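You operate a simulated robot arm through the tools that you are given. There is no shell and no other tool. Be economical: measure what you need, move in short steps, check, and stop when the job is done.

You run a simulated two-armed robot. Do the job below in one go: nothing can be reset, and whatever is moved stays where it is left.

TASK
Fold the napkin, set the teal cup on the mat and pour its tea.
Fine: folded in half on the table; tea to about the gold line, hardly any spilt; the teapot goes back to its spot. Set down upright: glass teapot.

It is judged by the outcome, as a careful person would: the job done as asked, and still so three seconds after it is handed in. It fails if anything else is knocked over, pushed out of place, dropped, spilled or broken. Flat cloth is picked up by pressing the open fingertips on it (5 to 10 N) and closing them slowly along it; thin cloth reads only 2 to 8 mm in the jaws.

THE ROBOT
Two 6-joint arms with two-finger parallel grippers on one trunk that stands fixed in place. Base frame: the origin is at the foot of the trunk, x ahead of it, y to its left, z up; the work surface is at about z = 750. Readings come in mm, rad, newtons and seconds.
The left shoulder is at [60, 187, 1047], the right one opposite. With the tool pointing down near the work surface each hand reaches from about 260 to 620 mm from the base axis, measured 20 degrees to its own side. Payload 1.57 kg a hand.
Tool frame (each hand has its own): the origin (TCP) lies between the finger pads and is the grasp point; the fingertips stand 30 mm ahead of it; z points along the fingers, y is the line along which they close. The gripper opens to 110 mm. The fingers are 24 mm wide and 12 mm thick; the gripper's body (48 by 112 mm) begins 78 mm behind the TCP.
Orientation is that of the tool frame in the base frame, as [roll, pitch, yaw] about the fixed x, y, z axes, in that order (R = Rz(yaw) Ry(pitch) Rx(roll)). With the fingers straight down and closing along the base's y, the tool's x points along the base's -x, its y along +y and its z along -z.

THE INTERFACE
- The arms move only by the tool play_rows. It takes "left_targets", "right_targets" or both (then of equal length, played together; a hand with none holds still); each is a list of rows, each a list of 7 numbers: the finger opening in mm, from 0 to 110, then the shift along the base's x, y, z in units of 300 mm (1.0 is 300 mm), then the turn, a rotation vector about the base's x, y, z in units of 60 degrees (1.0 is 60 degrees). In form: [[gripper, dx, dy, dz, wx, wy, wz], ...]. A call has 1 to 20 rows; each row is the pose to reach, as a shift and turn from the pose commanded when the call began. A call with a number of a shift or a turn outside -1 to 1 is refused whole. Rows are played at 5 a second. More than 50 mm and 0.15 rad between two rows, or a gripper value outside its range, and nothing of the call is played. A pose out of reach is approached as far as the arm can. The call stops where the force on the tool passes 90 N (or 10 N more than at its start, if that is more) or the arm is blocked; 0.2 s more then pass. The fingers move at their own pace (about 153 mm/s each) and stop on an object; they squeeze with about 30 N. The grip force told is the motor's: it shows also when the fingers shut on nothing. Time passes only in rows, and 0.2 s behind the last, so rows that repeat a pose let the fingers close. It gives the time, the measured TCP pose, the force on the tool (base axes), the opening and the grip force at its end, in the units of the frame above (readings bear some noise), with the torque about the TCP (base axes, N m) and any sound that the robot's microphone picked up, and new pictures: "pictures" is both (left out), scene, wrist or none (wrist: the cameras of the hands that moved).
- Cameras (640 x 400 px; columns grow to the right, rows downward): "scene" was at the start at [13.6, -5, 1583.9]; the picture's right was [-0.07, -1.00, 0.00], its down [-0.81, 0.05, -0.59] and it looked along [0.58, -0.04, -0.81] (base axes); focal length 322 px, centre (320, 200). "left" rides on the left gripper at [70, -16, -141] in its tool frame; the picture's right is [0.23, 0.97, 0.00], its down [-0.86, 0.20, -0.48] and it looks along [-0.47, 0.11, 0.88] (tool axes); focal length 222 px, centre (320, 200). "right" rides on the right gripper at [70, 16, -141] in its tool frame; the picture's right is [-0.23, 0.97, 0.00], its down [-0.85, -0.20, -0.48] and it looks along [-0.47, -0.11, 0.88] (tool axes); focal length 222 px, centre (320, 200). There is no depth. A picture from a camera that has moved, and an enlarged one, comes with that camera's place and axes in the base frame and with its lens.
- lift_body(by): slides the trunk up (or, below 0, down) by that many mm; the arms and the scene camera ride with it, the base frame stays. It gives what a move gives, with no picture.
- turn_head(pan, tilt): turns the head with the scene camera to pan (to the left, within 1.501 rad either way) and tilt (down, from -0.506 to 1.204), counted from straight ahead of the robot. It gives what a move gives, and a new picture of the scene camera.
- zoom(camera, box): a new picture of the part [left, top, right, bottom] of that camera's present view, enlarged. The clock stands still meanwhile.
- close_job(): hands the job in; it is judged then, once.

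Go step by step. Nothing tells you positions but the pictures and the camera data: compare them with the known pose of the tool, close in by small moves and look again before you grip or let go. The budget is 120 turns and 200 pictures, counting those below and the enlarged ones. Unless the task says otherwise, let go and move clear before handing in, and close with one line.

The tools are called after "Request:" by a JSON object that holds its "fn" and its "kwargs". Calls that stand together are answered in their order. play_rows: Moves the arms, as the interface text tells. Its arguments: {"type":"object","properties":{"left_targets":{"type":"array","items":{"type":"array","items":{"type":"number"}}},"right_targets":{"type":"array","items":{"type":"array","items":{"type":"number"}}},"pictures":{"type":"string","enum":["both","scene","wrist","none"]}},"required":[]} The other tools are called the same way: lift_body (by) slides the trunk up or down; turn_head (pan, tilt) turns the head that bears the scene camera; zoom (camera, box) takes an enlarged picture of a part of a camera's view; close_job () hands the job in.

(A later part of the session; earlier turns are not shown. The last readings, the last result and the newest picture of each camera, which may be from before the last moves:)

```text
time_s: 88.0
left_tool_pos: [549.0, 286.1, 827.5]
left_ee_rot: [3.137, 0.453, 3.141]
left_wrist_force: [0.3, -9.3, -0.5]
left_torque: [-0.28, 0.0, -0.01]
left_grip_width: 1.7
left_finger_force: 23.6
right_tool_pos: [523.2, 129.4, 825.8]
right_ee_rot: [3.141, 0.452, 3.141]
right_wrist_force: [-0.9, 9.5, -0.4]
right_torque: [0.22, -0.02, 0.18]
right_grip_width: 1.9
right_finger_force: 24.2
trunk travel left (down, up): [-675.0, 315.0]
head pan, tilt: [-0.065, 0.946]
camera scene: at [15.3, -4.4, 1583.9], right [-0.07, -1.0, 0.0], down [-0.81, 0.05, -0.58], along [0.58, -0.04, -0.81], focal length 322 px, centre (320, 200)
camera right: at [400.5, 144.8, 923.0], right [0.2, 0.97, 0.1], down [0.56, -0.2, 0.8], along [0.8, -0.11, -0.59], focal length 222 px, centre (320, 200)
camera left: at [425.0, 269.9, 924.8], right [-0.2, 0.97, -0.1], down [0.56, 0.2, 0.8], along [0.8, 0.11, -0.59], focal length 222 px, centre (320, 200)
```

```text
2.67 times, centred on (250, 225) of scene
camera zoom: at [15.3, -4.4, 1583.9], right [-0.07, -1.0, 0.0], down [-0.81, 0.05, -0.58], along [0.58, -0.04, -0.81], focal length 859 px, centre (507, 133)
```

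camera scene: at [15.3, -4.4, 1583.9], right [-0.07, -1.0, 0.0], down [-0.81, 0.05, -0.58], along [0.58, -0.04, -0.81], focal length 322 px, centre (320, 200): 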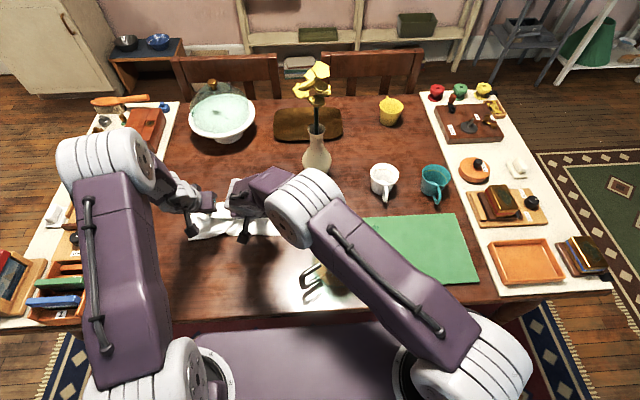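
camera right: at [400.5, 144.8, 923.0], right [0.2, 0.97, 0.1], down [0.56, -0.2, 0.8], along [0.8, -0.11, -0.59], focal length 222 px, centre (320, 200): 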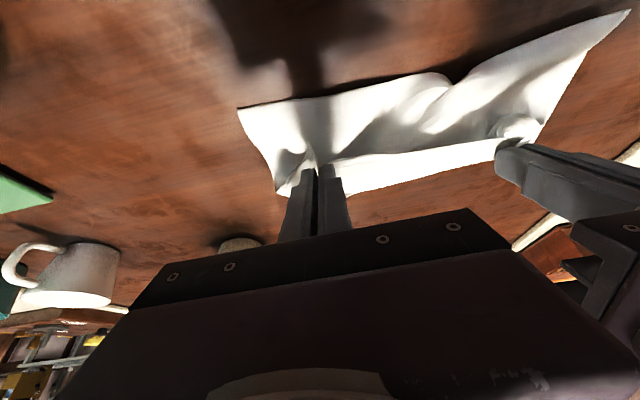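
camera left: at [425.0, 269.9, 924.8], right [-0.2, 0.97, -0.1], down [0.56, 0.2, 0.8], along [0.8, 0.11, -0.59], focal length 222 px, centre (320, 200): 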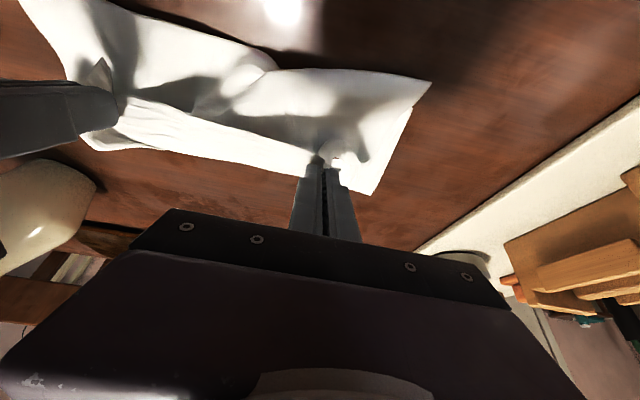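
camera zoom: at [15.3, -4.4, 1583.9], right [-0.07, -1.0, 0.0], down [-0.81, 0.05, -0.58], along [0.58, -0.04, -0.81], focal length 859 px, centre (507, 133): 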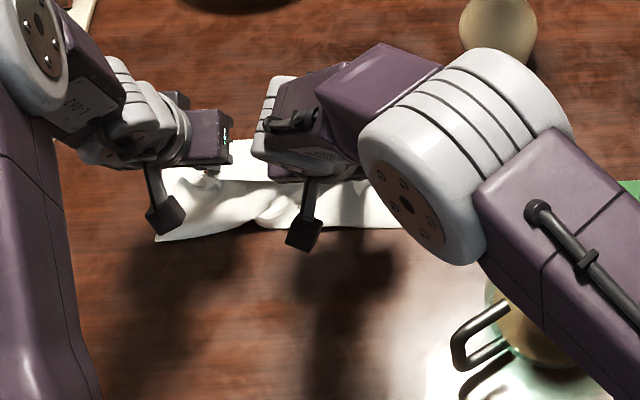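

The fold line is now right, at x≈485 with the far edge at ≈626. I lower the edge nearly to the table and release it.

Request:
{"fn": "play_rows", "kwargs": {"left_targets": [[0, 0.03, 0.0, -0.05, 0, -0.03, 0], [0, 0.05, 0.0, -0.1, 0, -0.06, 0], [0, 0.05, 0.0, -0.1, 0, -0.06, 0], [20, 0.05, 0.0, -0.1, 0, -0.06, 0], [50, 0.05, 0.0, -0.1, 0, -0.06, 0], [50, 0.05, 0.0, -0.1, 0, -0.06, 0]], "right_targets": [[0, 0.03, 0.0, -0.05, 0, -0.03, 0], [0, 0.05, 0.0, -0.1, 0, -0.06, 0], [0, 0.05, 0.0, -0.1, 0, -0.06, 0], [20, 0.05, 0.0, -0.1, 0, -0.06, 0], [50, 0.05, 0.0, -0.1, 0, -0.06, 0], [50, 0.05, 0.0, -0.1, 0, -0.06, 0]]}}

```text
time_s: 89.4
left_tool_pos: [561.1, 287.2, 798.1]
left_ee_rot: [3.138, 0.516, 3.141]
left_wrist_force: [-0.2, -0.6, -0.5]
left_torque: [0.02, 0.02, -0.04]
left_grip_width: 49.8
left_finger_force: 0.0
right_tool_pos: [538.4, 129.7, 795.3]
right_ee_rot: [3.141, 0.516, 3.141]
right_wrist_force: [0.0, -0.2, -0.3]
right_torque: [-0.01, 0.01, 0.01]
right_grip_width: 49.7
right_finger_force: 0.1
trunk travel left (down, up): [-675.0, 315.0]
head pan, tilt: [-0.065, 0.946]
camera scene: at [13.7, -4.8, 1583.9], right [-0.07, -1.0, 0.0], down [-0.81, 0.05, -0.59], along [0.58, -0.04, -0.81], focal length 322 px, centre (320, 200)
camera right: at [409.5, 145.9, 885.3], right [0.2, 0.97, 0.11], down [0.51, -0.2, 0.84], along [0.84, -0.11, -0.53], focal length 222 px, centre (320, 200)
camera left: at [432.5, 270.9, 888.2], right [-0.2, 0.97, -0.11], down [0.51, 0.2, 0.84], along [0.84, 0.11, -0.53], focal length 222 px, centre (320, 200)
```

scene: 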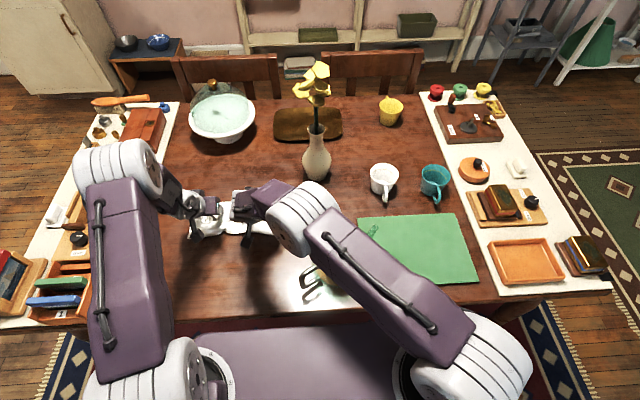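
right: 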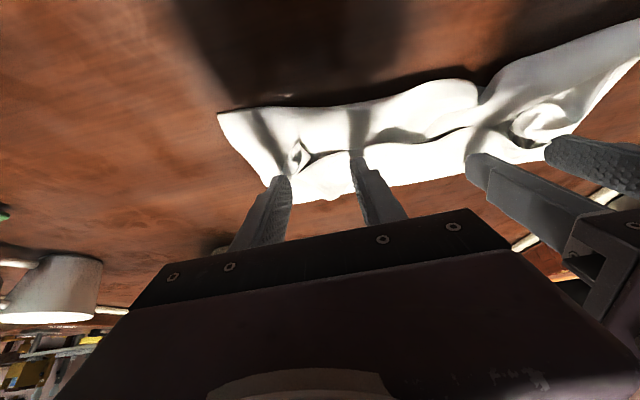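
left: 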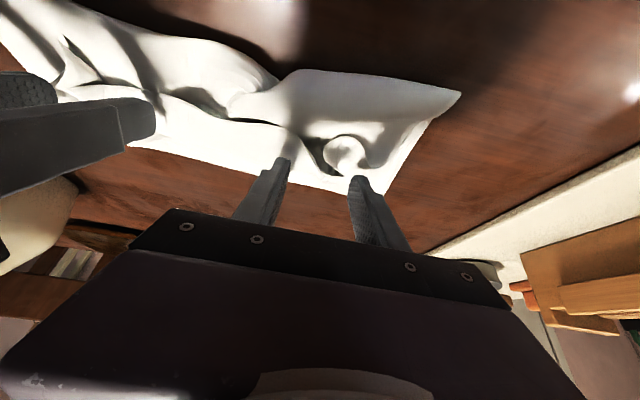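

I raise both hands clear and look from above.

Request:
{"fn": "play_rows", "kwargs": {"left_targets": [[50, -0.02, 0, 0.12, 0, 0, 0], [50, -0.05, 0.1, 0.22, 0, 0.1, 0], [50, -0.1, 0.22, 0.26, 0, 0.2, 0], [50, -0.15, 0.36, 0.28, 0, 0.3, 0], [50, -0.2, 0.5, 0.28, 0, 0.4, 0], [50, -0.2, 0.6, 0.28, 0, 0.5, 0]], "right_targets": [[50, -0.02, 0, 0.12, 0, 0, 0], [50, -0.05, -0.05, 0.25, 0, 0.1, 0], [50, -0.06, -0.15, 0.35, 0, 0.2, 0], [50, -0.06, -0.28, 0.41, 0, 0.3, 0], [50, -0.06, -0.42, 0.45, 0, 0.4, 0], [50, -0.06, -0.56, 0.48, 0, 0.5, 0]], "pictures": "none"}}

Request:
{"fn": "zoom", "kwargs": {"camera": "scene", "box": [160, 160, 320, 260]}}

```text
time_s: 90.8
left_tool_pos: [503.2, 467.7, 883.5]
left_ee_rot: [3.138, -0.01, -3.141]
left_wrist_force: [0.2, -0.7, 0.8]
left_torque: [-0.01, 0.02, -0.02]
left_grip_width: 50.1
left_finger_force: 0.1
left hand out of reach, approached as far as the arm can: row 2
right_tool_pos: [519.4, -38.7, 937.5]
right_ee_rot: [-3.14, -0.012, -3.141]
right_wrist_force: [0.2, -0.2, 0.5]
right_torque: [0.02, 0.01, 0.05]
right_grip_width: 49.9
right_finger_force: 0.2
trunk travel left (down, up): [-675.0, 315.0]
head pan, tilt: [-0.065, 0.946]
```

```text
4.00 times, centred on (240, 210) of scene
camera zoom: at [15.6, -5.2, 1583.9], right [-0.07, -1.0, 0.0], down [-0.81, 0.05, -0.58], along [0.58, -0.04, -0.81], focal length 1288 px, centre (640, 160)
```

zoom: 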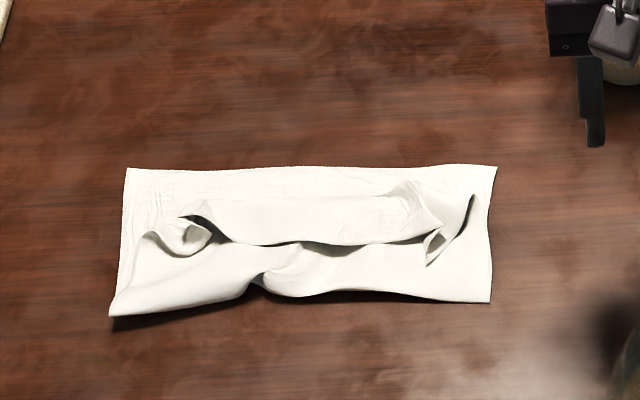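

The napkin is folded, with only the upper edge curled back and both its corners standing up. I'll pinch those two standing corners and draw them forward to the far edge. First I hover for a closer view.

Request:
{"fn": "play_rows", "kwargs": {"left_targets": [[40, 0.02, -0.12, -0.02, 0, -0.05, 0], [40, 0.05, -0.25, -0.05, 0, -0.1, 0], [40, 0.08, -0.38, -0.1, 0, -0.2, 0], [40, 0.1, -0.5, -0.15, 0, -0.25, 0], [40, 0.1, -0.56, -0.2, 0, -0.25, 0]], "right_targets": [[40, 0.0, 0.12, -0.05, 0, -0.08, 0], [40, 0.0, 0.24, -0.12, 0, -0.16, 0], [40, 0.0, 0.36, -0.2, 0, -0.24, 0], [40, 0.0, 0.45, -0.28, 0, -0.33, 0], [40, 0.0, 0.5, -0.36, 0, -0.33, 0]], "pictures": "wrist"}}

```text
time_s: 92.0
left_tool_pos: [532.4, 298.9, 822.4]
left_ee_rot: [3.135, 0.253, -3.14]
left_wrist_force: [0.0, -0.2, -0.4]
left_torque: [-0.01, 0.0, 0.0]
left_grip_width: 39.9
left_finger_force: 0.0
right_tool_pos: [522.2, 108.7, 831.3]
right_ee_rot: [3.141, 0.338, 3.141]
right_wrist_force: [-0.9, -0.2, -0.1]
right_torque: [0.01, 0.01, -0.01]
right_grip_width: 40.2
right_finger_force: 0.1
trunk travel left (down, up): [-675.0, 315.0]
head pan, tilt: [-0.065, 0.946]
camera right: at [409.5, 125.0, 942.5], right [0.21, 0.97, 0.08], down [0.65, -0.2, 0.74], along [0.73, -0.11, -0.67], focal length 222 px, centre (320, 200)
camera left: at [430.7, 282.9, 942.8], right [-0.22, 0.97, -0.05], down [0.71, 0.2, 0.68], along [0.67, 0.11, -0.73], focal length 222 px, centre (320, 200)
```

right: 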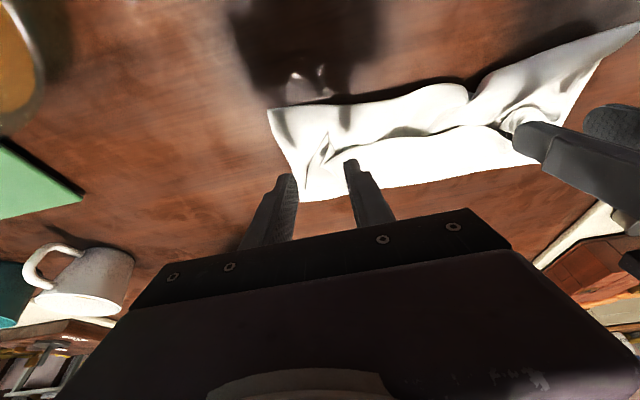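
left: 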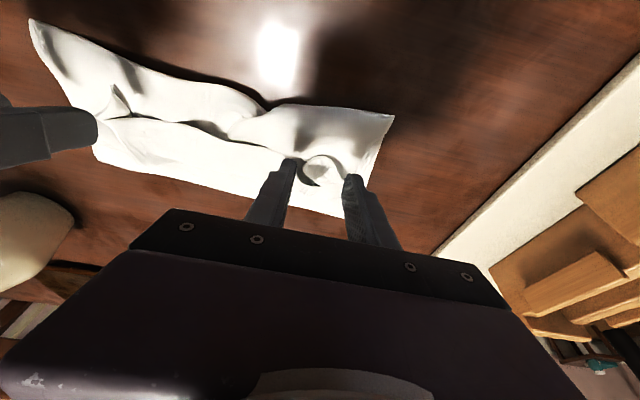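

Request:
{"fn": "zoom", "kwargs": {"camera": "right", "box": [240, 80, 400, 220]}}

Request:
{"fn": "zoom", "kwargs": {"camera": "left", "box": [230, 90, 410, 230]}}

```text
2.86 times, centred on (320, 150) of right
camera zoom: at [409.5, 125.0, 942.5], right [0.21, 0.97, 0.08], down [0.65, -0.2, 0.74], along [0.73, -0.11, -0.67], focal length 635 px, centre (320, 343)
```

zoom: 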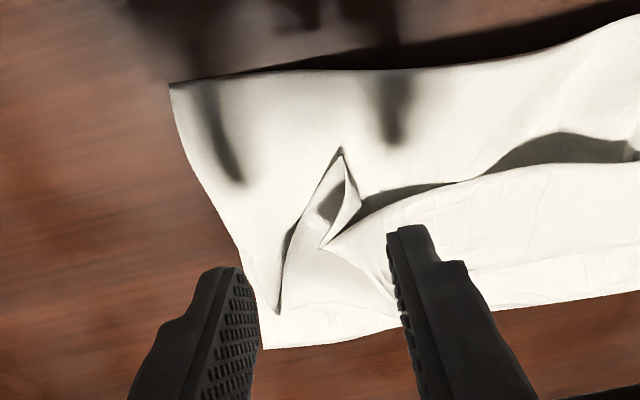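

```text
2.86 times, centred on (320, 160) of left
camera zoom: at [430.7, 282.9, 942.8], right [-0.22, 0.97, -0.05], down [0.71, 0.2, 0.68], along [0.67, 0.11, -0.73], focal length 635 px, centre (320, 314)
```

zoom: 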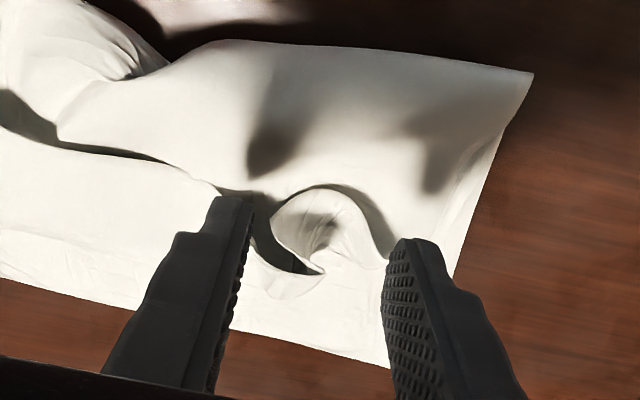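

Right corner flap stands at about (528,115), the left curl at about (547,297). I lower onto both and pinch.

Request:
{"fn": "play_rows", "kwargs": {"left_targets": [[40, 0.04, -0.007, -0.05, 0, 0, 0], [40, 0.04, -0.007, -0.1, 0, 0, 0], [40, 0.04, -0.007, -0.107, 0, 0, 0], [30, 0.04, -0.007, -0.107, 0, 0, 0], [20, 0.04, -0.007, -0.107, 0, 0, 0], [10, 0.04, -0.007, -0.107, 0, 0, 0], [0, 0.04, -0.007, -0.107, 0, 0, 0], [0, 0.04, -0.007, -0.107, 0, 0, 0]], "right_targets": [[40, 0.01, 0.02, -0.07, 0, 0, 0], [40, 0.01, 0.02, -0.13, 0, 0, 0], [40, 0.01, 0.02, -0.145, 0, 0, 0], [30, 0.01, 0.02, -0.145, 0, 0, 0], [20, 0.01, 0.02, -0.145, 0, 0, 0], [10, 0.01, 0.02, -0.145, 0, 0, 0], [0, 0.01, 0.02, -0.145, 0, 0, 0], [0, 0.01, 0.02, -0.145, 0, 0, 0]], "pictures": "wrist"}}

```text
time_s: 93.8
left_tool_pos: [544.9, 296.3, 791.8]
left_ee_rot: [3.138, 0.254, -3.141]
left_wrist_force: [-0.4, 0.8, 0.3]
left_torque: [0.03, -0.01, -0.02]
left_grip_width: 11.5
left_finger_force: 29.2
right_tool_pos: [524.4, 118.2, 789.0]
right_ee_rot: [-3.139, 0.34, -3.141]
right_wrist_force: [-0.1, 0.8, 0.2]
right_torque: [0.03, 0.0, 0.01]
right_grip_width: 1.9
right_finger_force: 23.1
trunk travel left (down, up): [-675.0, 315.0]
head pan, tilt: [-0.065, 0.946]
camera right: at [411.1, 133.3, 900.0], right [0.21, 0.97, 0.07], down [0.65, -0.2, 0.74], along [0.73, -0.11, -0.67], focal length 222 px, centre (320, 200)
camera left: at [442.5, 280.2, 912.0], right [-0.22, 0.97, -0.05], down [0.71, 0.2, 0.68], along [0.67, 0.11, -0.73], focal length 222 px, centre (320, 200)
```

right: 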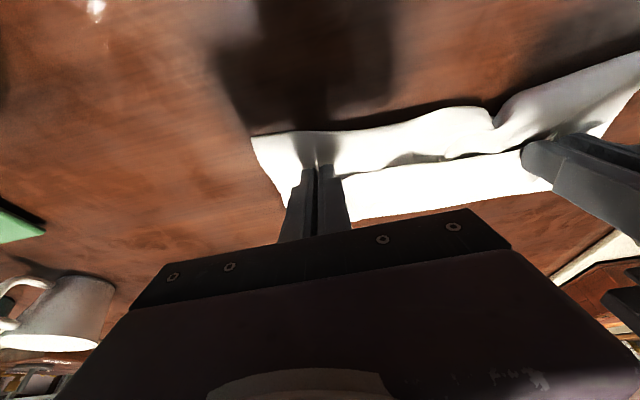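
left: 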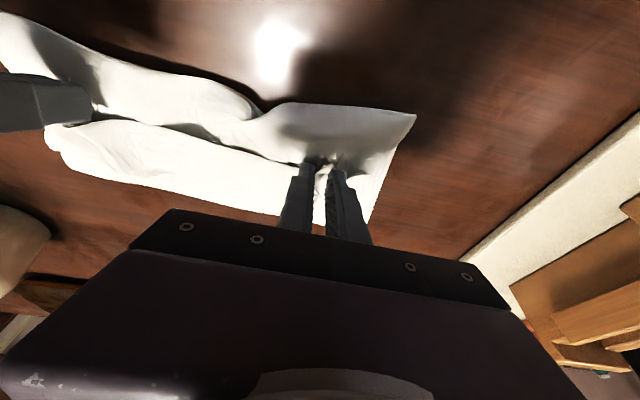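

Both hold a corner. I lift and draw them forward and outward over the lower far corners.

Request:
{"fn": "play_rows", "kwargs": {"left_targets": [[0, 0.0, 0.01, 0.08, 0, 0, 0], [0, 0.03, 0.04, 0.13, 0, -0.05, 0], [0, 0.08, 0.08, 0.13, 0, -0.12, 0], [0, 0.13, 0.12, 0.1, 0, -0.18, 0], [0, 0.165, 0.155, 0.05, 0, -0.25, 0], [0, 0.165, 0.16, 0.02, 0, -0.25, 0], [0, 0.165, 0.16, 0.02, 0, -0.25, 0]], "right_targets": [[0, 0.0, -0.01, 0.08, 0, 0, 0], [0, 0.04, -0.03, 0.13, 0, -0.08, 0], [0, 0.1, -0.06, 0.13, 0, -0.16, 0], [0, 0.16, -0.1, 0.1, 0, -0.24, 0], [0, 0.2, -0.135, 0.05, 0, -0.33, 0], [0, 0.213, -0.143, 0.02, 0, -0.33, 0], [0, 0.213, -0.143, 0.02, 0, -0.33, 0]], "pictures": "wrist"}}

Request:
{"fn": "zoom", "kwargs": {"camera": "scene", "box": [160, 160, 320, 260]}}

```text
time_s: 95.4
left_tool_pos: [593.0, 346.1, 796.5]
left_ee_rot: [3.135, 0.519, 3.139]
left_wrist_force: [0.3, -8.5, 0.4]
left_torque: [-0.15, -0.02, -0.22]
left_grip_width: 2.1
left_finger_force: 23.9
right_tool_pos: [586.5, 75.0, 795.8]
right_ee_rot: [-3.14, 0.684, 3.141]
right_wrist_force: [-0.2, 8.2, 0.1]
right_torque: [0.1, -0.02, 0.26]
right_grip_width: 1.8
right_finger_force: 23.4
trunk travel left (down, up): [-675.0, 315.0]
head pan, tilt: [-0.065, 0.946]
camera right: at [443.8, 90.8, 862.0], right [0.18, 0.97, 0.14], down [0.36, -0.2, 0.91], along [0.92, -0.11, -0.39], focal length 222 px, centre (320, 200)
camera left: at [463.7, 329.5, 886.0], right [-0.2, 0.97, -0.11], down [0.51, 0.2, 0.84], along [0.84, 0.11, -0.53], focal length 222 px, centre (320, 200)
```

right: 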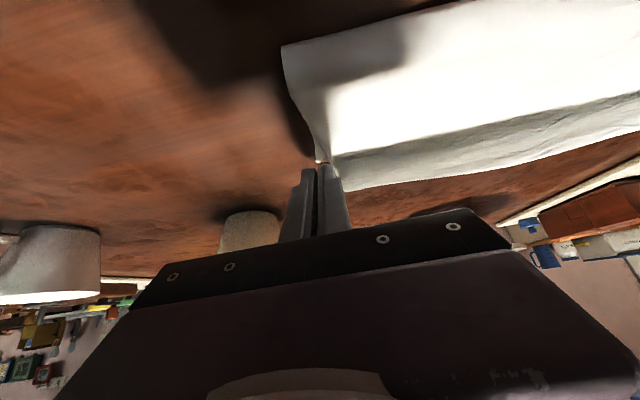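
left: 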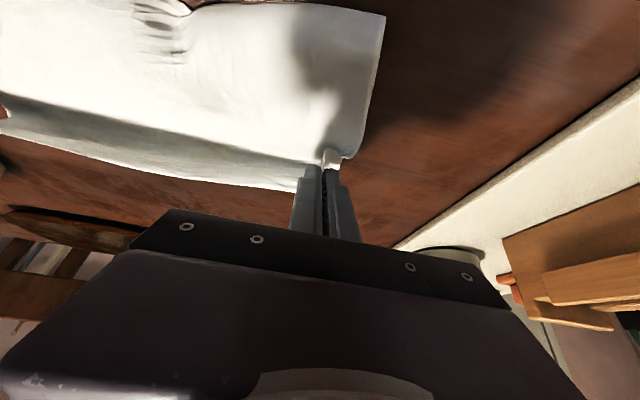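

```text
4.00 times, centred on (240, 210) of scene
camera zoom: at [13.4, -4.7, 1583.9], right [-0.07, -1.0, 0.0], down [-0.81, 0.05, -0.59], along [0.58, -0.04, -0.81], focal length 1288 px, centre (640, 160)
```

zoom: 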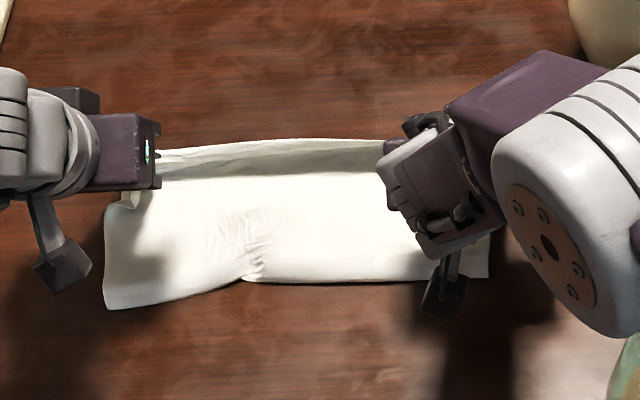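

The upper edge is now stretched out straight. I lower the last bit, release gently and look.

Request:
{"fn": "play_rows", "kwargs": {"left_targets": [[0, 0.02, -0.005, -0.03, 0, 0, 0], [0, 0.02, -0.005, -0.03, 0, 0, 0], [20, 0.02, -0.005, -0.03, 0, 0, 0], [40, 0.02, -0.005, -0.025, 0, 0, 0], [40, -0.03, -0.005, 0.08, 0, 0, 0], [40, -0.1, 0.1, 0.18, 0, 0.1, 0], [40, -0.15, 0.22, 0.25, 0, 0.2, 0], [40, -0.2, 0.36, 0.25, 0, 0.3, 0]], "right_targets": [[0, 0.02, 0.005, -0.03, 0, 0, 0], [0, 0.02, 0.005, -0.03, 0, 0, 0], [20, 0.02, 0.005, -0.03, 0, 0, 0], [40, 0.02, 0.005, -0.025, 0, 0, 0], [40, -0.03, 0.005, 0.08, 0, 0, 0], [40, -0.12, -0.05, 0.2, 0, 0.1, 0], [40, -0.2, -0.14, 0.3, 0, 0.2, 0], [40, -0.25, -0.25, 0.4, 0, 0.3, 0]], "pictures": "none"}}

Request:
{"fn": "zoom", "kwargs": {"camera": "scene", "box": [160, 150, 320, 250]}}

```text
time_s: 97.2
left_tool_pos: [534.3, 453.5, 869.5]
left_ee_rot: [3.136, 0.201, 3.141]
left_wrist_force: [-0.4, 0.1, -0.1]
left_torque: [0.0, 0.02, 0.01]
left_grip_width: 40.1
left_finger_force: 0.1
right_tool_pos: [510.5, -1.0, 914.7]
right_ee_rot: [-3.14, 0.368, 3.138]
right_wrist_force: [-0.4, -0.4, -0.5]
right_torque: [-0.04, -0.01, 0.01]
right_grip_width: 40.0
right_finger_force: 0.0
trunk travel left (down, up): [-675.0, 315.0]
head pan, tilt: [-0.065, 0.946]
```

```text
4.00 times, centred on (240, 200) of scene
camera zoom: at [13.1, -4.5, 1583.9], right [-0.07, -1.0, 0.0], down [-0.81, 0.05, -0.59], along [0.58, -0.04, -0.81], focal length 1288 px, centre (640, 200)
```

zoom: 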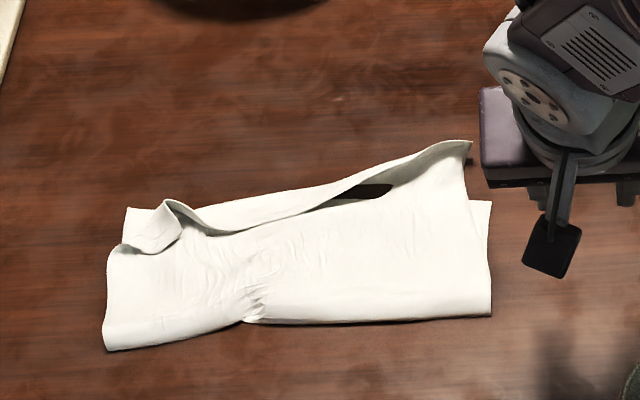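

Much better: the right upper corner is out (it stands up a bit), while the left one is still curled back. I go for both corners again to set them over the lower corners.

Request:
{"fn": "play_rows", "kwargs": {"left_targets": [[44, 0.03, -0.1, -0.02, 0, -0.05, 0], [44, 0.06, -0.2, -0.05, 0, -0.1, 0], [44, 0.1, -0.3, -0.08, 0, -0.15, 0], [44, 0.13, -0.38, -0.11, 0, -0.22, 0], [44, 0.13, -0.415, -0.14, 0, -0.22, 0], [44, 0.13, -0.415, -0.14, 0, -0.22, 0], [44, 0.13, -0.415, -0.14, 0, -0.22, 0]], "right_targets": [[44, 0.02, 0.1, -0.02, 0, -0.07, 0], [44, 0.07, 0.2, -0.05, 0, -0.14, 0], [44, 0.13, 0.28, -0.1, 0, -0.21, 0], [44, 0.2, 0.303, -0.15, 0, -0.28, 0], [44, 0.25, 0.303, -0.22, 0, -0.35, 0], [44, 0.29, 0.303, -0.27, 0, -0.4, 0], [44, 0.29, 0.303, -0.27, 0, -0.4, 0]], "pictures": "wrist"}}

```text
time_s: 98.8
left_tool_pos: [572.2, 326.3, 832.2]
left_ee_rot: [3.138, 0.432, 3.14]
left_wrist_force: [0.1, 0.2, -0.2]
left_torque: [-0.02, -0.01, 0.0]
left_grip_width: 43.6
left_finger_force: 0.0
right_tool_pos: [599.7, 89.7, 835.6]
right_ee_rot: [-3.14, 0.79, -3.141]
right_wrist_force: [0.0, -0.5, -0.1]
right_torque: [0.04, -0.01, 0.0]
right_grip_width: 43.8
right_finger_force: 0.0
trunk travel left (down, up): [-675.0, 315.0]
head pan, tilt: [-0.065, 0.946]
camera right: at [450.7, 106.1, 886.0], right [0.16, 0.97, 0.16], down [0.26, -0.2, 0.94], along [0.95, -0.11, -0.29], focal length 222 px, centre (320, 200)
camera left: at [450.6, 310.5, 931.3], right [-0.21, 0.97, -0.09], down [0.58, 0.2, 0.79], along [0.79, 0.11, -0.6], focal length 222 px, centre (320, 200)
```

right: 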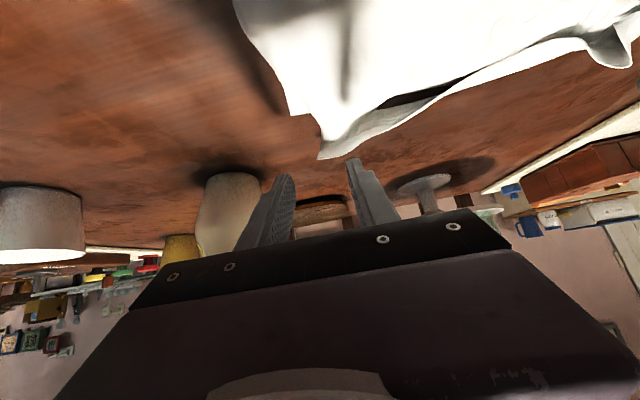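
left: 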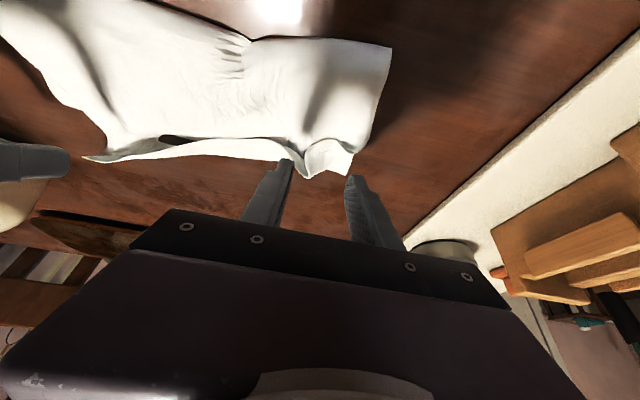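

Request:
{"fn": "zoom", "kwargs": {"camera": "left", "box": [240, 60, 420, 220]}}

Request:
{"fn": "zoom", "kwargs": {"camera": "right", "box": [220, 60, 440, 220]}}

```text
2.50 times, centred on (330, 140) of left
camera zoom: at [450.6, 310.5, 931.3], right [-0.21, 0.97, -0.09], down [0.58, 0.2, 0.79], along [0.79, 0.11, -0.6], focal length 555 px, centre (295, 350)
```

zoom: 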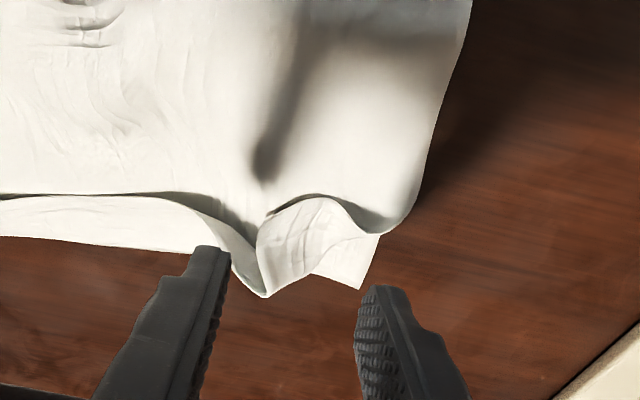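

```text
2.50 times, centred on (330, 140) of right
camera zoom: at [450.7, 106.1, 886.0], right [0.16, 0.97, 0.16], down [0.26, -0.2, 0.94], along [0.95, -0.11, -0.29], focal length 555 px, centre (295, 350)
```

zoom: 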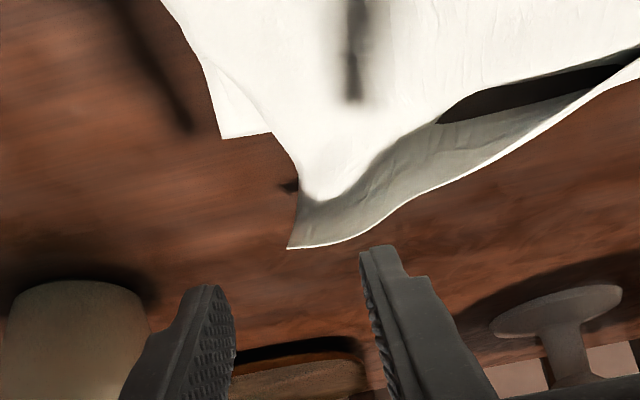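

I pinch the left curl near its corner and the right overshooting corner.

Request:
{"fn": "play_rows", "kwargs": {"left_targets": [[40, 0.02, 0.0, -0.06, 0, 0, 0], [40, 0.033, 0.0, -0.11, 0, 0, 0], [36, 0.033, 0.0, -0.15, 0, 0, 0], [28, 0.033, 0, -0.152, 0, 0, 0], [20, 0.033, 0, -0.152, 0, 0, 0], [12, 0.033, 0, -0.152, 0, 0, 0], [4, 0.033, 0, -0.152, 0, 0, 0], [0, 0.033, 0, -0.152, 0, 0, 0], [0, 0.033, 0, -0.152, 0, 0, 0]], "right_targets": [[44, 0.08, 0.01, -0.06, 0, 0, 0], [44, 0.08, 0.01, -0.12, 0, 0, 0], [44, 0.08, 0.01, -0.165, 0, 0, 0], [44, 0.08, 0.01, -0.182, 0, 0, 0], [36, 0.08, 0.01, -0.185, 0, 0, 0], [28, 0.08, 0.01, -0.185, 0, 0, 0], [20, 0.08, 0.01, -0.185, 0, 0, 0], [10, 0.08, 0.01, -0.185, 0, 0, 0], [0, 0.08, 0.01, -0.185, 0, 0, 0]], "pictures": "wrist"}}

```text
time_s: 100.8
left_tool_pos: [582.5, 327.9, 785.3]
left_ee_rot: [3.136, 0.432, 3.141]
left_wrist_force: [0.1, -0.7, 1.9]
left_torque: [0.04, 0.01, -0.01]
left_grip_width: 2.1
left_finger_force: 23.4
right_tool_pos: [622.2, 92.8, 780.9]
right_ee_rot: [3.141, 0.79, 3.141]
right_wrist_force: [0.7, 0.1, 9.5]
right_torque: [0.01, -0.16, 0.02]
right_grip_width: 0.0
right_finger_force: 21.4
trunk travel left (down, up): [-675.0, 315.0]
head pan, tilt: [-0.065, 0.946]
camera right: at [473.3, 109.0, 831.5], right [0.16, 0.97, 0.16], down [0.26, -0.2, 0.94], along [0.95, -0.11, -0.29], focal length 222 px, centre (320, 200)
camera left: at [460.2, 311.8, 884.3], right [-0.21, 0.97, -0.09], down [0.57, 0.2, 0.79], along [0.79, 0.11, -0.6], focal length 222 px, centre (320, 200)
```

right: 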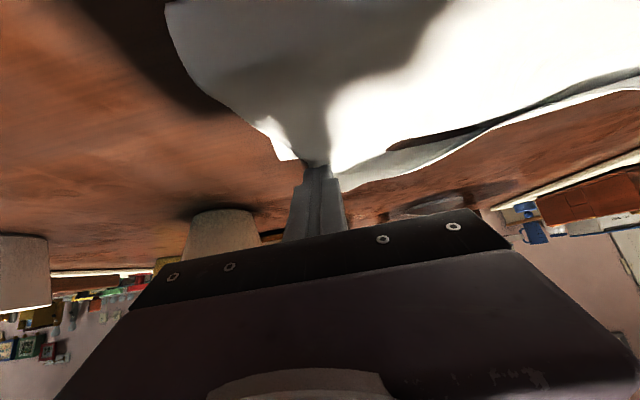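
left: 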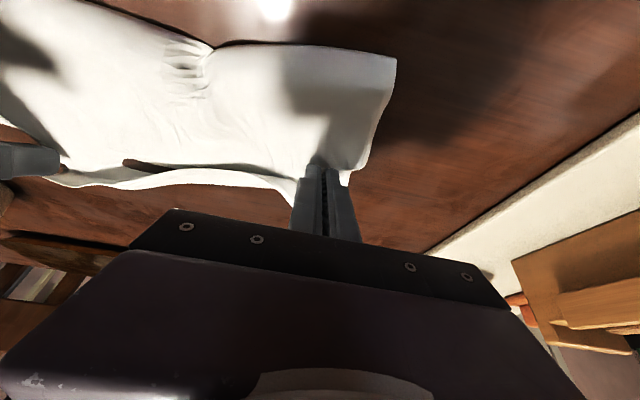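

Request:
{"fn": "play_rows", "kwargs": {"left_targets": [[0, 0.0, 0.01, 0.08, 0, 0, 0], [0, 0.04, 0.05, 0.12, 0, -0.05, 0], [0, 0.08, 0.09, 0.1, 0, -0.1, 0], [0, 0.1, 0.12, 0.06, 0, -0.15, 0], [0, 0.11, 0.125, 0.02, 0, -0.15, 0], [0, 0.11, 0.125, 0.02, 0, -0.15, 0]], "right_targets": [[0, 0, 0, 0.03, 0, 0, 0], [0, -0.03, 0, 0.12, 0, 0.05, 0], [0, -0.06, 0, 0.2, 0, 0.1, 0], [0, -0.06, -0.08, 0.3, 0, 0.1, 0], [0, -0.06, -0.2, 0.36, 0, 0.1, 0], [0, -0.06, -0.3, 0.4, 0, 0.1, 0]], "pictures": "none"}}

Request:
{"fn": "zoom", "kwargs": {"camera": "left", "box": [120, 20, 440, 220]}}

Request:
{"fn": "zoom", "kwargs": {"camera": "scene", "box": [160, 150, 320, 250]}}

```text
time_s: 102.2
left_tool_pos: [616.3, 365.5, 788.6]
left_ee_rot: [3.136, 0.589, 3.139]
left_wrist_force: [0.0, -0.6, 0.7]
left_torque: [0.0, 0.02, 0.01]
left_grip_width: 2.1
left_finger_force: 23.8
right_tool_pos: [605.1, 1.7, 899.8]
right_ee_rot: [-3.141, 0.682, -3.142]
right_wrist_force: [-0.2, 0.0, 0.0]
right_torque: [0.0, 0.02, 0.06]
right_grip_width: 0.0
right_finger_force: 21.1
trunk travel left (down, up): [-675.0, 315.0]
head pan, tilt: [-0.065, 0.946]
```

```text
2.00 times, centred on (280, 120) of left
camera zoom: at [481.0, 349.2, 870.0], right [-0.19, 0.97, -0.12], down [0.44, 0.2, 0.87], along [0.88, 0.11, -0.47], focal length 444 px, centre (400, 360)
```

zoom: 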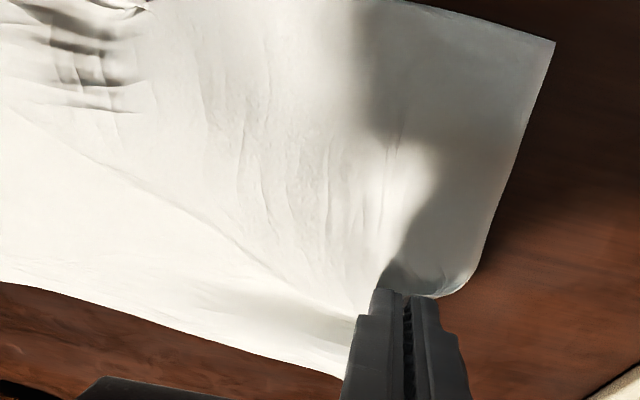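

```text
4.00 times, centred on (240, 200) of scene
camera zoom: at [13.4, -5.8, 1583.9], right [-0.07, -1.0, 0.0], down [-0.81, 0.05, -0.59], along [0.58, -0.04, -0.81], focal length 1288 px, centre (640, 200)
```

zoom: 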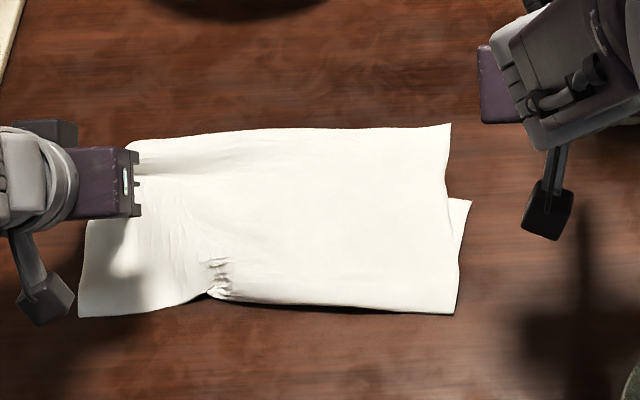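

The upper layer is now smooth, but it overshoots the lower far edge by about 75 mm on the right. The left still holds its corner; I grip the upper right corner too, to bring the upper edge back.

Request:
{"fn": "play_rows", "kwargs": {"right_targets": [[36, 0.03, 0.12, -0.02, 0, -0.03, 0], [36, 0.06, 0.25, -0.08, 0, -0.06, 0], [36, 0.1, 0.36, -0.15, 0, -0.1, 0], [36, 0.13, 0.427, -0.22, 0, -0.15, 0], [36, 0.16, 0.427, -0.3, 0, -0.2, 0], [36, 0.173, 0.427, -0.367, 0, -0.2, 0], [36, 0.173, 0.427, -0.367, 0, -0.2, 0]], "pictures": "wrist"}}

```text
time_s: 103.8
left_tool_pos: [615.2, 365.6, 789.7]
left_ee_rot: [3.137, 0.588, 3.14]
left_wrist_force: [-0.4, 0.5, 0.5]
left_torque: [-0.02, 0.01, 0.02]
left_grip_width: 1.9
left_finger_force: 23.8
right_tool_pos: [641.0, 131.0, 797.8]
right_ee_rot: [-3.14, 0.895, -3.14]
right_wrist_force: [0.2, -0.8, 0.1]
right_torque: [0.01, 0.03, 0.01]
right_grip_width: 36.0
right_finger_force: 0.0
right hand out of reach, approached as far as the arm can: row 5, 6, 7
trunk travel left (down, up): [-675.0, 315.0]
head pan, tilt: [-0.065, 0.946]
camera right: at [487.0, 146.8, 833.2], right [0.14, 0.97, 0.18], down [0.16, -0.2, 0.97], along [0.98, -0.11, -0.19], focal length 222 px, centre (320, 200)
```

right: 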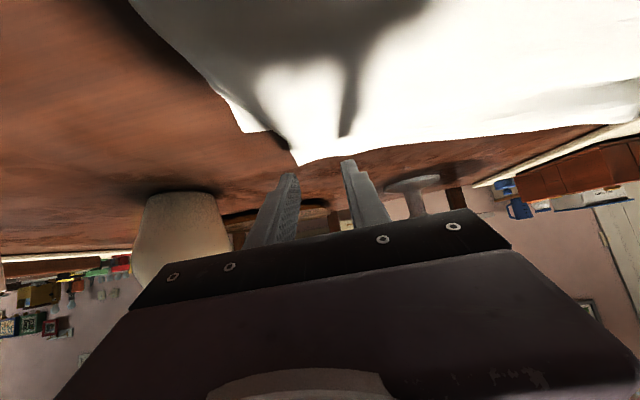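

Request:
{"fn": "play_rows", "kwargs": {"right_targets": [[36, 0, 0, -0.03, 0, 0, 0], [36, 0, 0, -0.055, 0, 0, 0], [36, 0, 0, -0.062, 0, 0, 0], [36, 0, 0, -0.062, 0, 0, 0]], "pictures": "none"}}

```text
time_s: 104.8
left_tool_pos: [616.8, 365.2, 790.1]
left_ee_rot: [3.136, 0.589, 3.14]
left_wrist_force: [0.9, -0.4, 0.3]
left_torque: [0.01, 0.0, -0.01]
left_grip_width: 1.9
left_finger_force: 23.9
right_tool_pos: [629.4, 131.9, 779.7]
right_ee_rot: [3.141, 0.893, 3.141]
right_wrist_force: [0.0, 0.3, 0.4]
right_torque: [0.0, 0.0, -0.03]
right_grip_width: 36.1
right_finger_force: 0.1
right hand out of reach, approached as far as the arm can: row 1, 2, 3, 4
trunk travel left (down, up): [-675.0, 315.0]
head pan, tilt: [-0.065, 0.946]
```

Request:
{"fn": "play_rows", "kwargs": {"right_targets": [[36, -0.01, 0, -0.007, 0, 0, 0], [36, -0.01, 0, -0.012, 0, 0, 0], [36, -0.01, 0, -0.012, 0, 0, 0]], "pictures": "none"}}

```text
time_s: 105.6
left_tool_pos: [615.2, 365.4, 792.6]
left_ee_rot: [3.136, 0.592, 3.141]
left_wrist_force: [0.0, 0.5, 0.2]
left_torque: [0.06, -0.02, -0.01]
left_grip_width: 1.8
left_finger_force: 24.1
right_tool_pos: [626.3, 132.7, 779.4]
right_ee_rot: [-3.141, 0.899, 3.141]
right_wrist_force: [3.4, -0.1, 14.5]
right_torque: [-0.19, -0.32, 0.02]
right_grip_width: 36.3
right_finger_force: 0.5
trunk travel left (down, up): [-675.0, 315.0]
head pan, tilt: [-0.065, 0.946]
```

Request:
{"fn": "play_rows", "kwargs": {"right_targets": [[36, 0, 0, -0.002, -0.003, 0, 0], [33, 0, 0, -0.002, -0.003, 0, 0], [30, 0, 0, -0.002, -0.003, 0, 0], [27, 0, 0, -0.002, -0.003, 0, 0], [24, 0, 0, -0.002, -0.003, 0, 0], [21, 0, 0, -0.002, -0.003, 0, 0], [18, 0, 0, -0.002, -0.003, 0, 0], [15, 0, 0, -0.002, -0.003, 0, 0], [12, 0, 0, -0.002, -0.003, 0, 0], [9, 0, 0, -0.002, -0.003, 0, 0], [6, 0, 0, -0.002, -0.003, 0, 0], [3, 0, 0, -0.002, -0.003, 0, 0], [0, 0, 0, -0.002, -0.003, 0, 0], [0, 0, 0, -0.002, -0.003, 0, 0]], "pictures": "wrist"}}

```text
time_s: 108.6
left_tool_pos: [614.5, 364.5, 792.5]
left_ee_rot: [3.136, 0.594, 3.139]
left_wrist_force: [0.8, -1.6, -0.7]
left_torque: [-0.02, 0.01, -0.04]
left_grip_width: 2.0
left_finger_force: 24.0
right_tool_pos: [623.8, 131.8, 778.8]
right_ee_rot: [-3.138, 0.899, -3.14]
right_wrist_force: [0.9, -1.9, 25.8]
right_torque: [-0.07, -0.4, -0.05]
right_grip_width: 1.9
right_finger_force: 23.8
trunk travel left (down, up): [-675.0, 315.0]
head pan, tilt: [-0.065, 0.946]
camera right: at [471.1, 148.0, 813.5], right [0.14, 0.97, 0.18], down [0.16, -0.2, 0.97], along [0.98, -0.11, -0.18], focal length 222 px, centre (320, 200)
```

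right: 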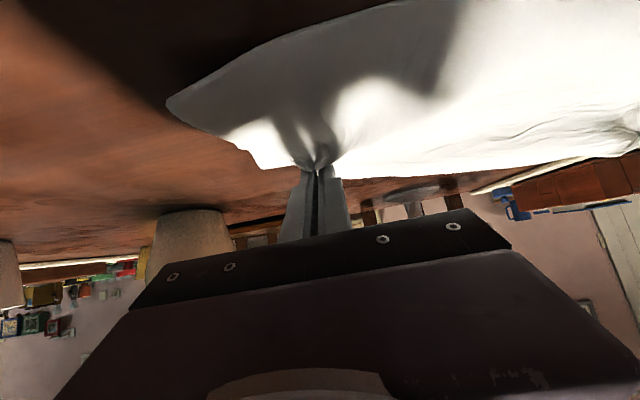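

Both hold. I lift the upper edge back to let the lower layer lie out properly, then look.

Request:
{"fn": "play_rows", "kwargs": {"left_targets": [[0, -0.023, 0, 0.11, 0, 0, 0], [0, -0.107, 0, 0.21, 0, 0, 0], [0, -0.207, 0, 0.277, 0, 0, 0], [0, -0.29, 0, 0.293, 0, 0, 0], [0, -0.373, 0, 0.283, 0, 0, 0], [0, -0.373, 0, 0.283, 0, 0, 0]], "right_targets": [[0, -0.03, 0, 0.12, 0, 0, 0], [0, -0.13, -0.007, 0.23, 0, 0.083, 0], [0, -0.247, -0.013, 0.297, 0, 0.183, 0], [0, -0.363, -0.02, 0.33, 0, 0.267, 0], [0, -0.463, -0.02, 0.323, 0, 0.267, 0], [0, -0.463, -0.02, 0.323, 0, 0.267, 0]], "pictures": "wrist"}}

Request:
{"fn": "zoom", "kwargs": {"camera": "scene", "box": [140, 150, 340, 275]}}

```text
time_s: 110.0
left_tool_pos: [504.9, 366.0, 874.6]
left_ee_rot: [3.138, 0.589, 3.139]
left_wrist_force: [-1.6, -6.4, -0.7]
left_torque: [-0.11, 0.03, -0.26]
left_grip_width: 1.7
left_finger_force: 23.7
right_tool_pos: [486.9, 126.2, 870.2]
right_ee_rot: [-3.138, 0.613, -3.137]
right_wrist_force: [0.5, 6.0, 0.4]
right_torque: [0.22, 0.0, 0.04]
right_grip_width: 2.0
right_finger_force: 24.1
trunk travel left (down, up): [-675.0, 315.0]
head pan, tilt: [-0.065, 0.946]
camera right: at [349.4, 142.7, 947.0], right [0.19, 0.97, 0.13], down [0.42, -0.2, 0.88], along [0.89, -0.11, -0.45], focal length 222 px, centre (320, 200)
camera left: at [369.7, 349.6, 954.6], right [-0.19, 0.97, -0.12], down [0.45, 0.2, 0.87], along [0.87, 0.11, -0.47], focal length 222 px, centre (320, 200)
```

right: 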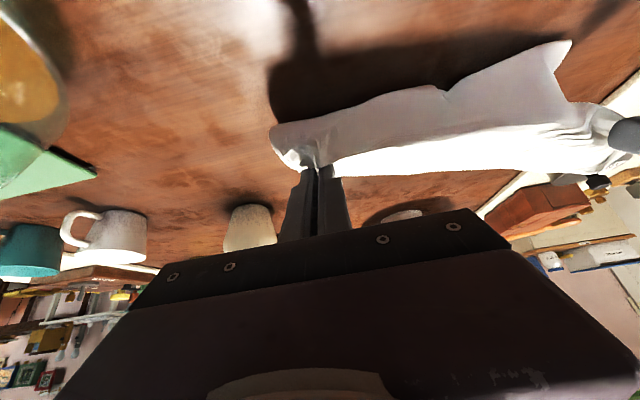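
left: 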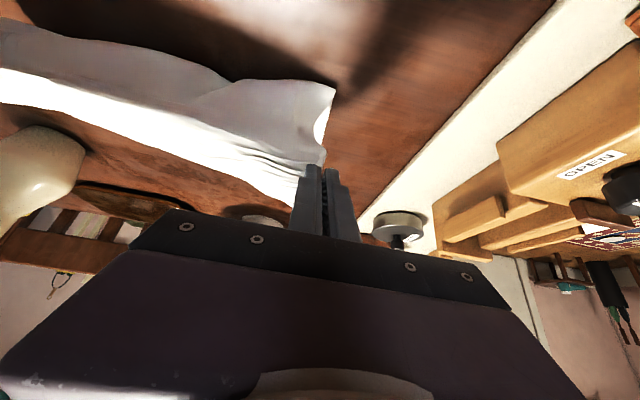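

```text
3.20 times, centred on (240, 212) of scene
camera zoom: at [15.0, -5.0, 1583.9], right [-0.07, -1.0, 0.0], down [-0.81, 0.05, -0.58], along [0.58, -0.04, -0.81], focal length 1031 px, centre (576, 160)
```

zoom: 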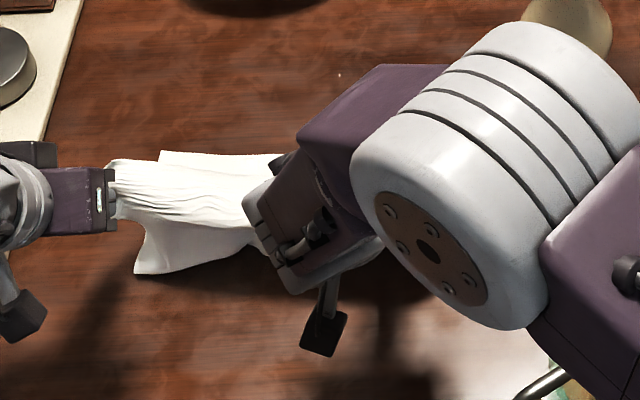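

The lower layer lies out well now (fold ≈510, far edge ≈650). I bring the upper edge forward and down onto it.

Request:
{"fn": "play_rows", "kwargs": {"left_targets": [[0, 0.06, -0.01, -0.01, 0, 0, 0], [0, 0.127, -0.02, -0.05, 0, 0, 0], [0, 0.2, -0.02, -0.1, 0, 0, 0], [0, 0.26, -0.02, -0.15, 0, 0, 0], [0, 0.31, -0.02, -0.2, 0, 0, 0], [0, 0.343, -0.02, -0.24, 0, 0, 0], [0, 0.377, -0.02, -0.285, 0, 0, 0], [0, 0.377, -0.02, -0.285, 0, 0, 0]], "right_targets": [[0, 0.05, 0, -0.01, 0, 0, 0], [0, 0.103, 0, -0.047, 0, 0, 0], [0, 0.155, 0, -0.09, 0, 0, 0], [0, 0.203, 0, -0.137, 0, 0, 0], [0, 0.24, 0, -0.18, 0, 0, 0], [0, 0.263, 0, -0.22, 0, 0, 0], [0, 0.287, 0, -0.268, 0, 0, 0], [0, 0.287, 0, -0.268, 0, 0, 0]], "pictures": "wrist"}}

Request:
{"fn": "zoom", "kwargs": {"camera": "scene", "box": [140, 150, 340, 275]}}

```text
time_s: 111.8
left_tool_pos: [617.1, 359.4, 790.5]
left_ee_rot: [3.138, 0.59, 3.14]
left_wrist_force: [-1.4, -4.7, -0.3]
left_torque: [-0.1, 0.03, -0.18]
left_grip_width: 1.9
left_finger_force: 23.7
right_tool_pos: [572.8, 127.6, 792.3]
right_ee_rot: [-3.135, 0.616, -3.138]
right_wrist_force: [1.5, 5.1, 0.4]
right_torque: [0.16, -0.07, 0.01]
right_grip_width: 1.8
right_finger_force: 23.5
trunk travel left (down, up): [-675.0, 315.0]
head pan, tilt: [-0.065, 0.946]
camera right: at [435.1, 143.1, 867.8], right [0.19, 0.97, 0.13], down [0.42, -0.2, 0.88], along [0.89, -0.11, -0.45], focal length 222 px, centre (320, 200)
camera left: at [481.0, 342.0, 869.2], right [-0.19, 0.97, -0.12], down [0.44, 0.2, 0.87], along [0.88, 0.11, -0.47], focal length 222 px, centre (320, 200)
```

right: 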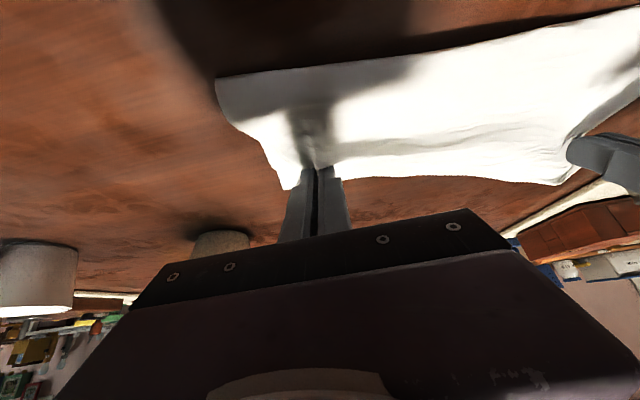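
left: 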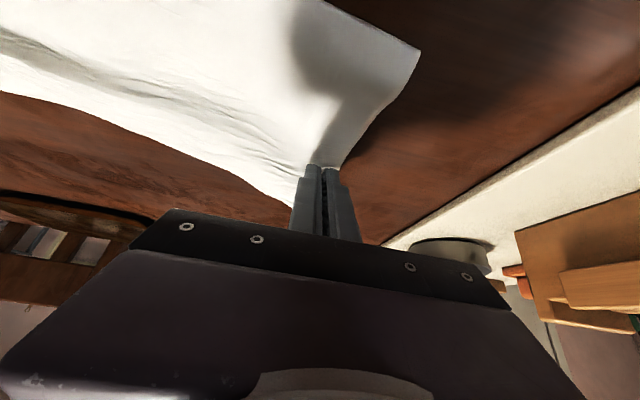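

```text
3.20 times, centred on (240, 212) of scene
camera zoom: at [12.9, -5.0, 1583.9], right [-0.07, -1.0, 0.0], down [-0.81, 0.05, -0.59], along [0.58, -0.04, -0.81], focal length 1031 px, centre (576, 160)
```

zoom: 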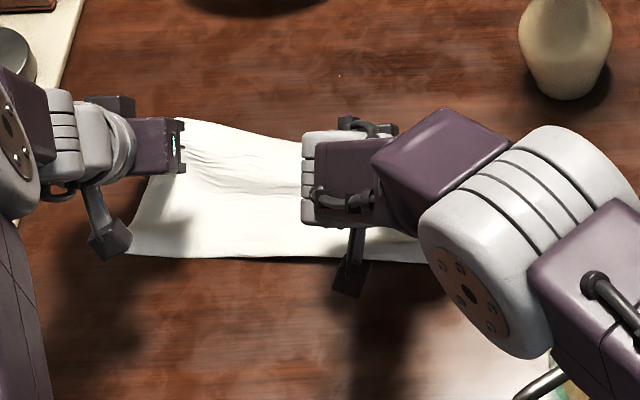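

Looks good; releasing and clearing to check.

Request:
{"fn": "play_rows", "kwargs": {"left_targets": [[0, 0, 0, -0.015, 0, 0, 0], [20, 0, 0, -0.015, 0, 0, 0], [40, 0, 0, -0.01, 0, 0, 0], [40, -0.03, 0, 0.08, 0, 0, 0], [40, -0.1, 0.1, 0.18, 0, 0.1, 0], [40, -0.15, 0.22, 0.25, 0, 0.2, 0], [40, -0.2, 0.36, 0.25, 0, 0.3, 0]], "right_targets": [[0, 0, 0, -0.015, 0, 0, 0], [20, 0, 0, -0.015, 0, 0, 0], [40, 0, 0, -0.01, 0, 0, 0], [40, -0.03, 0, 0.08, 0, 0, 0], [40, -0.1, -0.05, 0.2, 0, 0.1, 0], [40, -0.13, -0.16, 0.3, 0, 0.2, 0], [40, -0.13, -0.3, 0.36, 0, 0.3, 0]], "pictures": "none"}}

Request:
{"fn": "zoom", "kwargs": {"camera": "scene", "box": [160, 150, 320, 250]}}

```text
time_s: 113.4
left_tool_pos: [556.9, 466.9, 864.8]
left_ee_rot: [3.136, 0.272, -3.141]
left_wrist_force: [-0.2, 0.6, -0.3]
left_torque: [0.01, -0.01, 0.01]
left_grip_width: 40.0
left_finger_force: 0.1
right_tool_pos: [532.8, 38.3, 899.7]
right_ee_rot: [-3.138, 0.298, -3.14]
right_wrist_force: [0.0, -0.7, 0.2]
right_torque: [0.01, 0.02, 0.01]
right_grip_width: 39.7
right_finger_force: 0.0
trunk travel left (down, up): [-675.0, 315.0]
head pan, tilt: [-0.065, 0.946]
```

```text
4.00 times, centred on (240, 200) of scene
camera zoom: at [14.3, -4.7, 1583.9], right [-0.07, -1.0, 0.0], down [-0.81, 0.05, -0.58], along [0.58, -0.04, -0.81], focal length 1288 px, centre (640, 200)
```

zoom: 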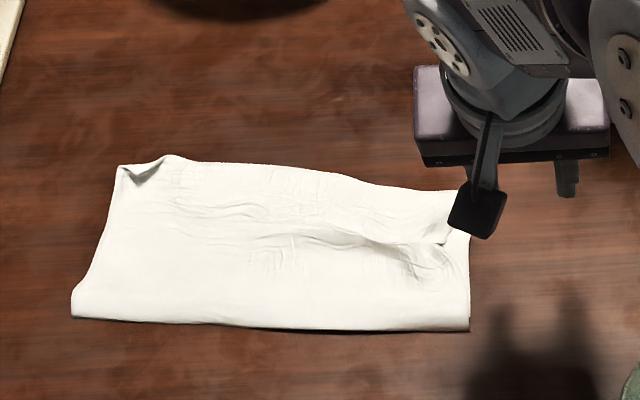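

Request:
{"fn": "play_rows", "kwargs": {"right_targets": [[60, -0.05, -0.12, 0.08, 0, 0.05, 0], [60, -0.1, -0.25, 0.16, 0, 0.1, 0], [60, -0.15, -0.38, 0.22, 0, 0.15, 0], [60, -0.2, -0.52, 0.25, 0, 0.2, 0], [60, -0.22, -0.67, 0.25, 0, 0.25, 0], [60, -0.22, -0.82, 0.25, 0, 0.285, 0], [60, -0.22, -0.97, 0.25, 0, 0.285, 0]], "pictures": "none"}}

Request:
{"fn": "zoom", "kwargs": {"camera": "scene", "box": [170, 170, 290, 245]}}

```text
time_s: 115.0
left_tool_pos: [556.9, 466.7, 866.3]
left_ee_rot: [3.137, 0.275, 3.14]
left_wrist_force: [1.2, -0.7, -0.3]
left_torque: [0.02, 0.02, 0.0]
left_grip_width: 39.9
left_finger_force: 0.1
right_tool_pos: [466.3, -255.1, 974.6]
right_ee_rot: [-3.14, 0.0, -3.139]
right_wrist_force: [0.4, 0.7, 0.3]
right_torque: [0.02, -0.02, -0.02]
right_grip_width: 60.1
right_finger_force: 0.1
trunk travel left (down, up): [-675.0, 315.0]
head pan, tilt: [-0.065, 0.946]
```

```text
5.33 times, centred on (230, 208) of scene
camera zoom: at [13.4, -6.6, 1583.9], right [-0.07, -1.0, 0.0], down [-0.81, 0.05, -0.59], along [0.58, -0.04, -0.81], focal length 1718 px, centre (800, 160)
```

zoom: 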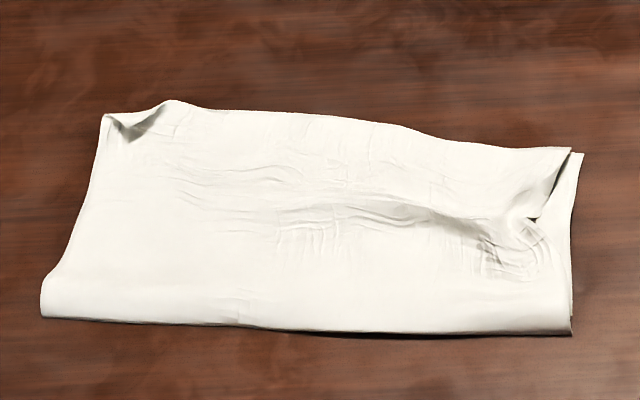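

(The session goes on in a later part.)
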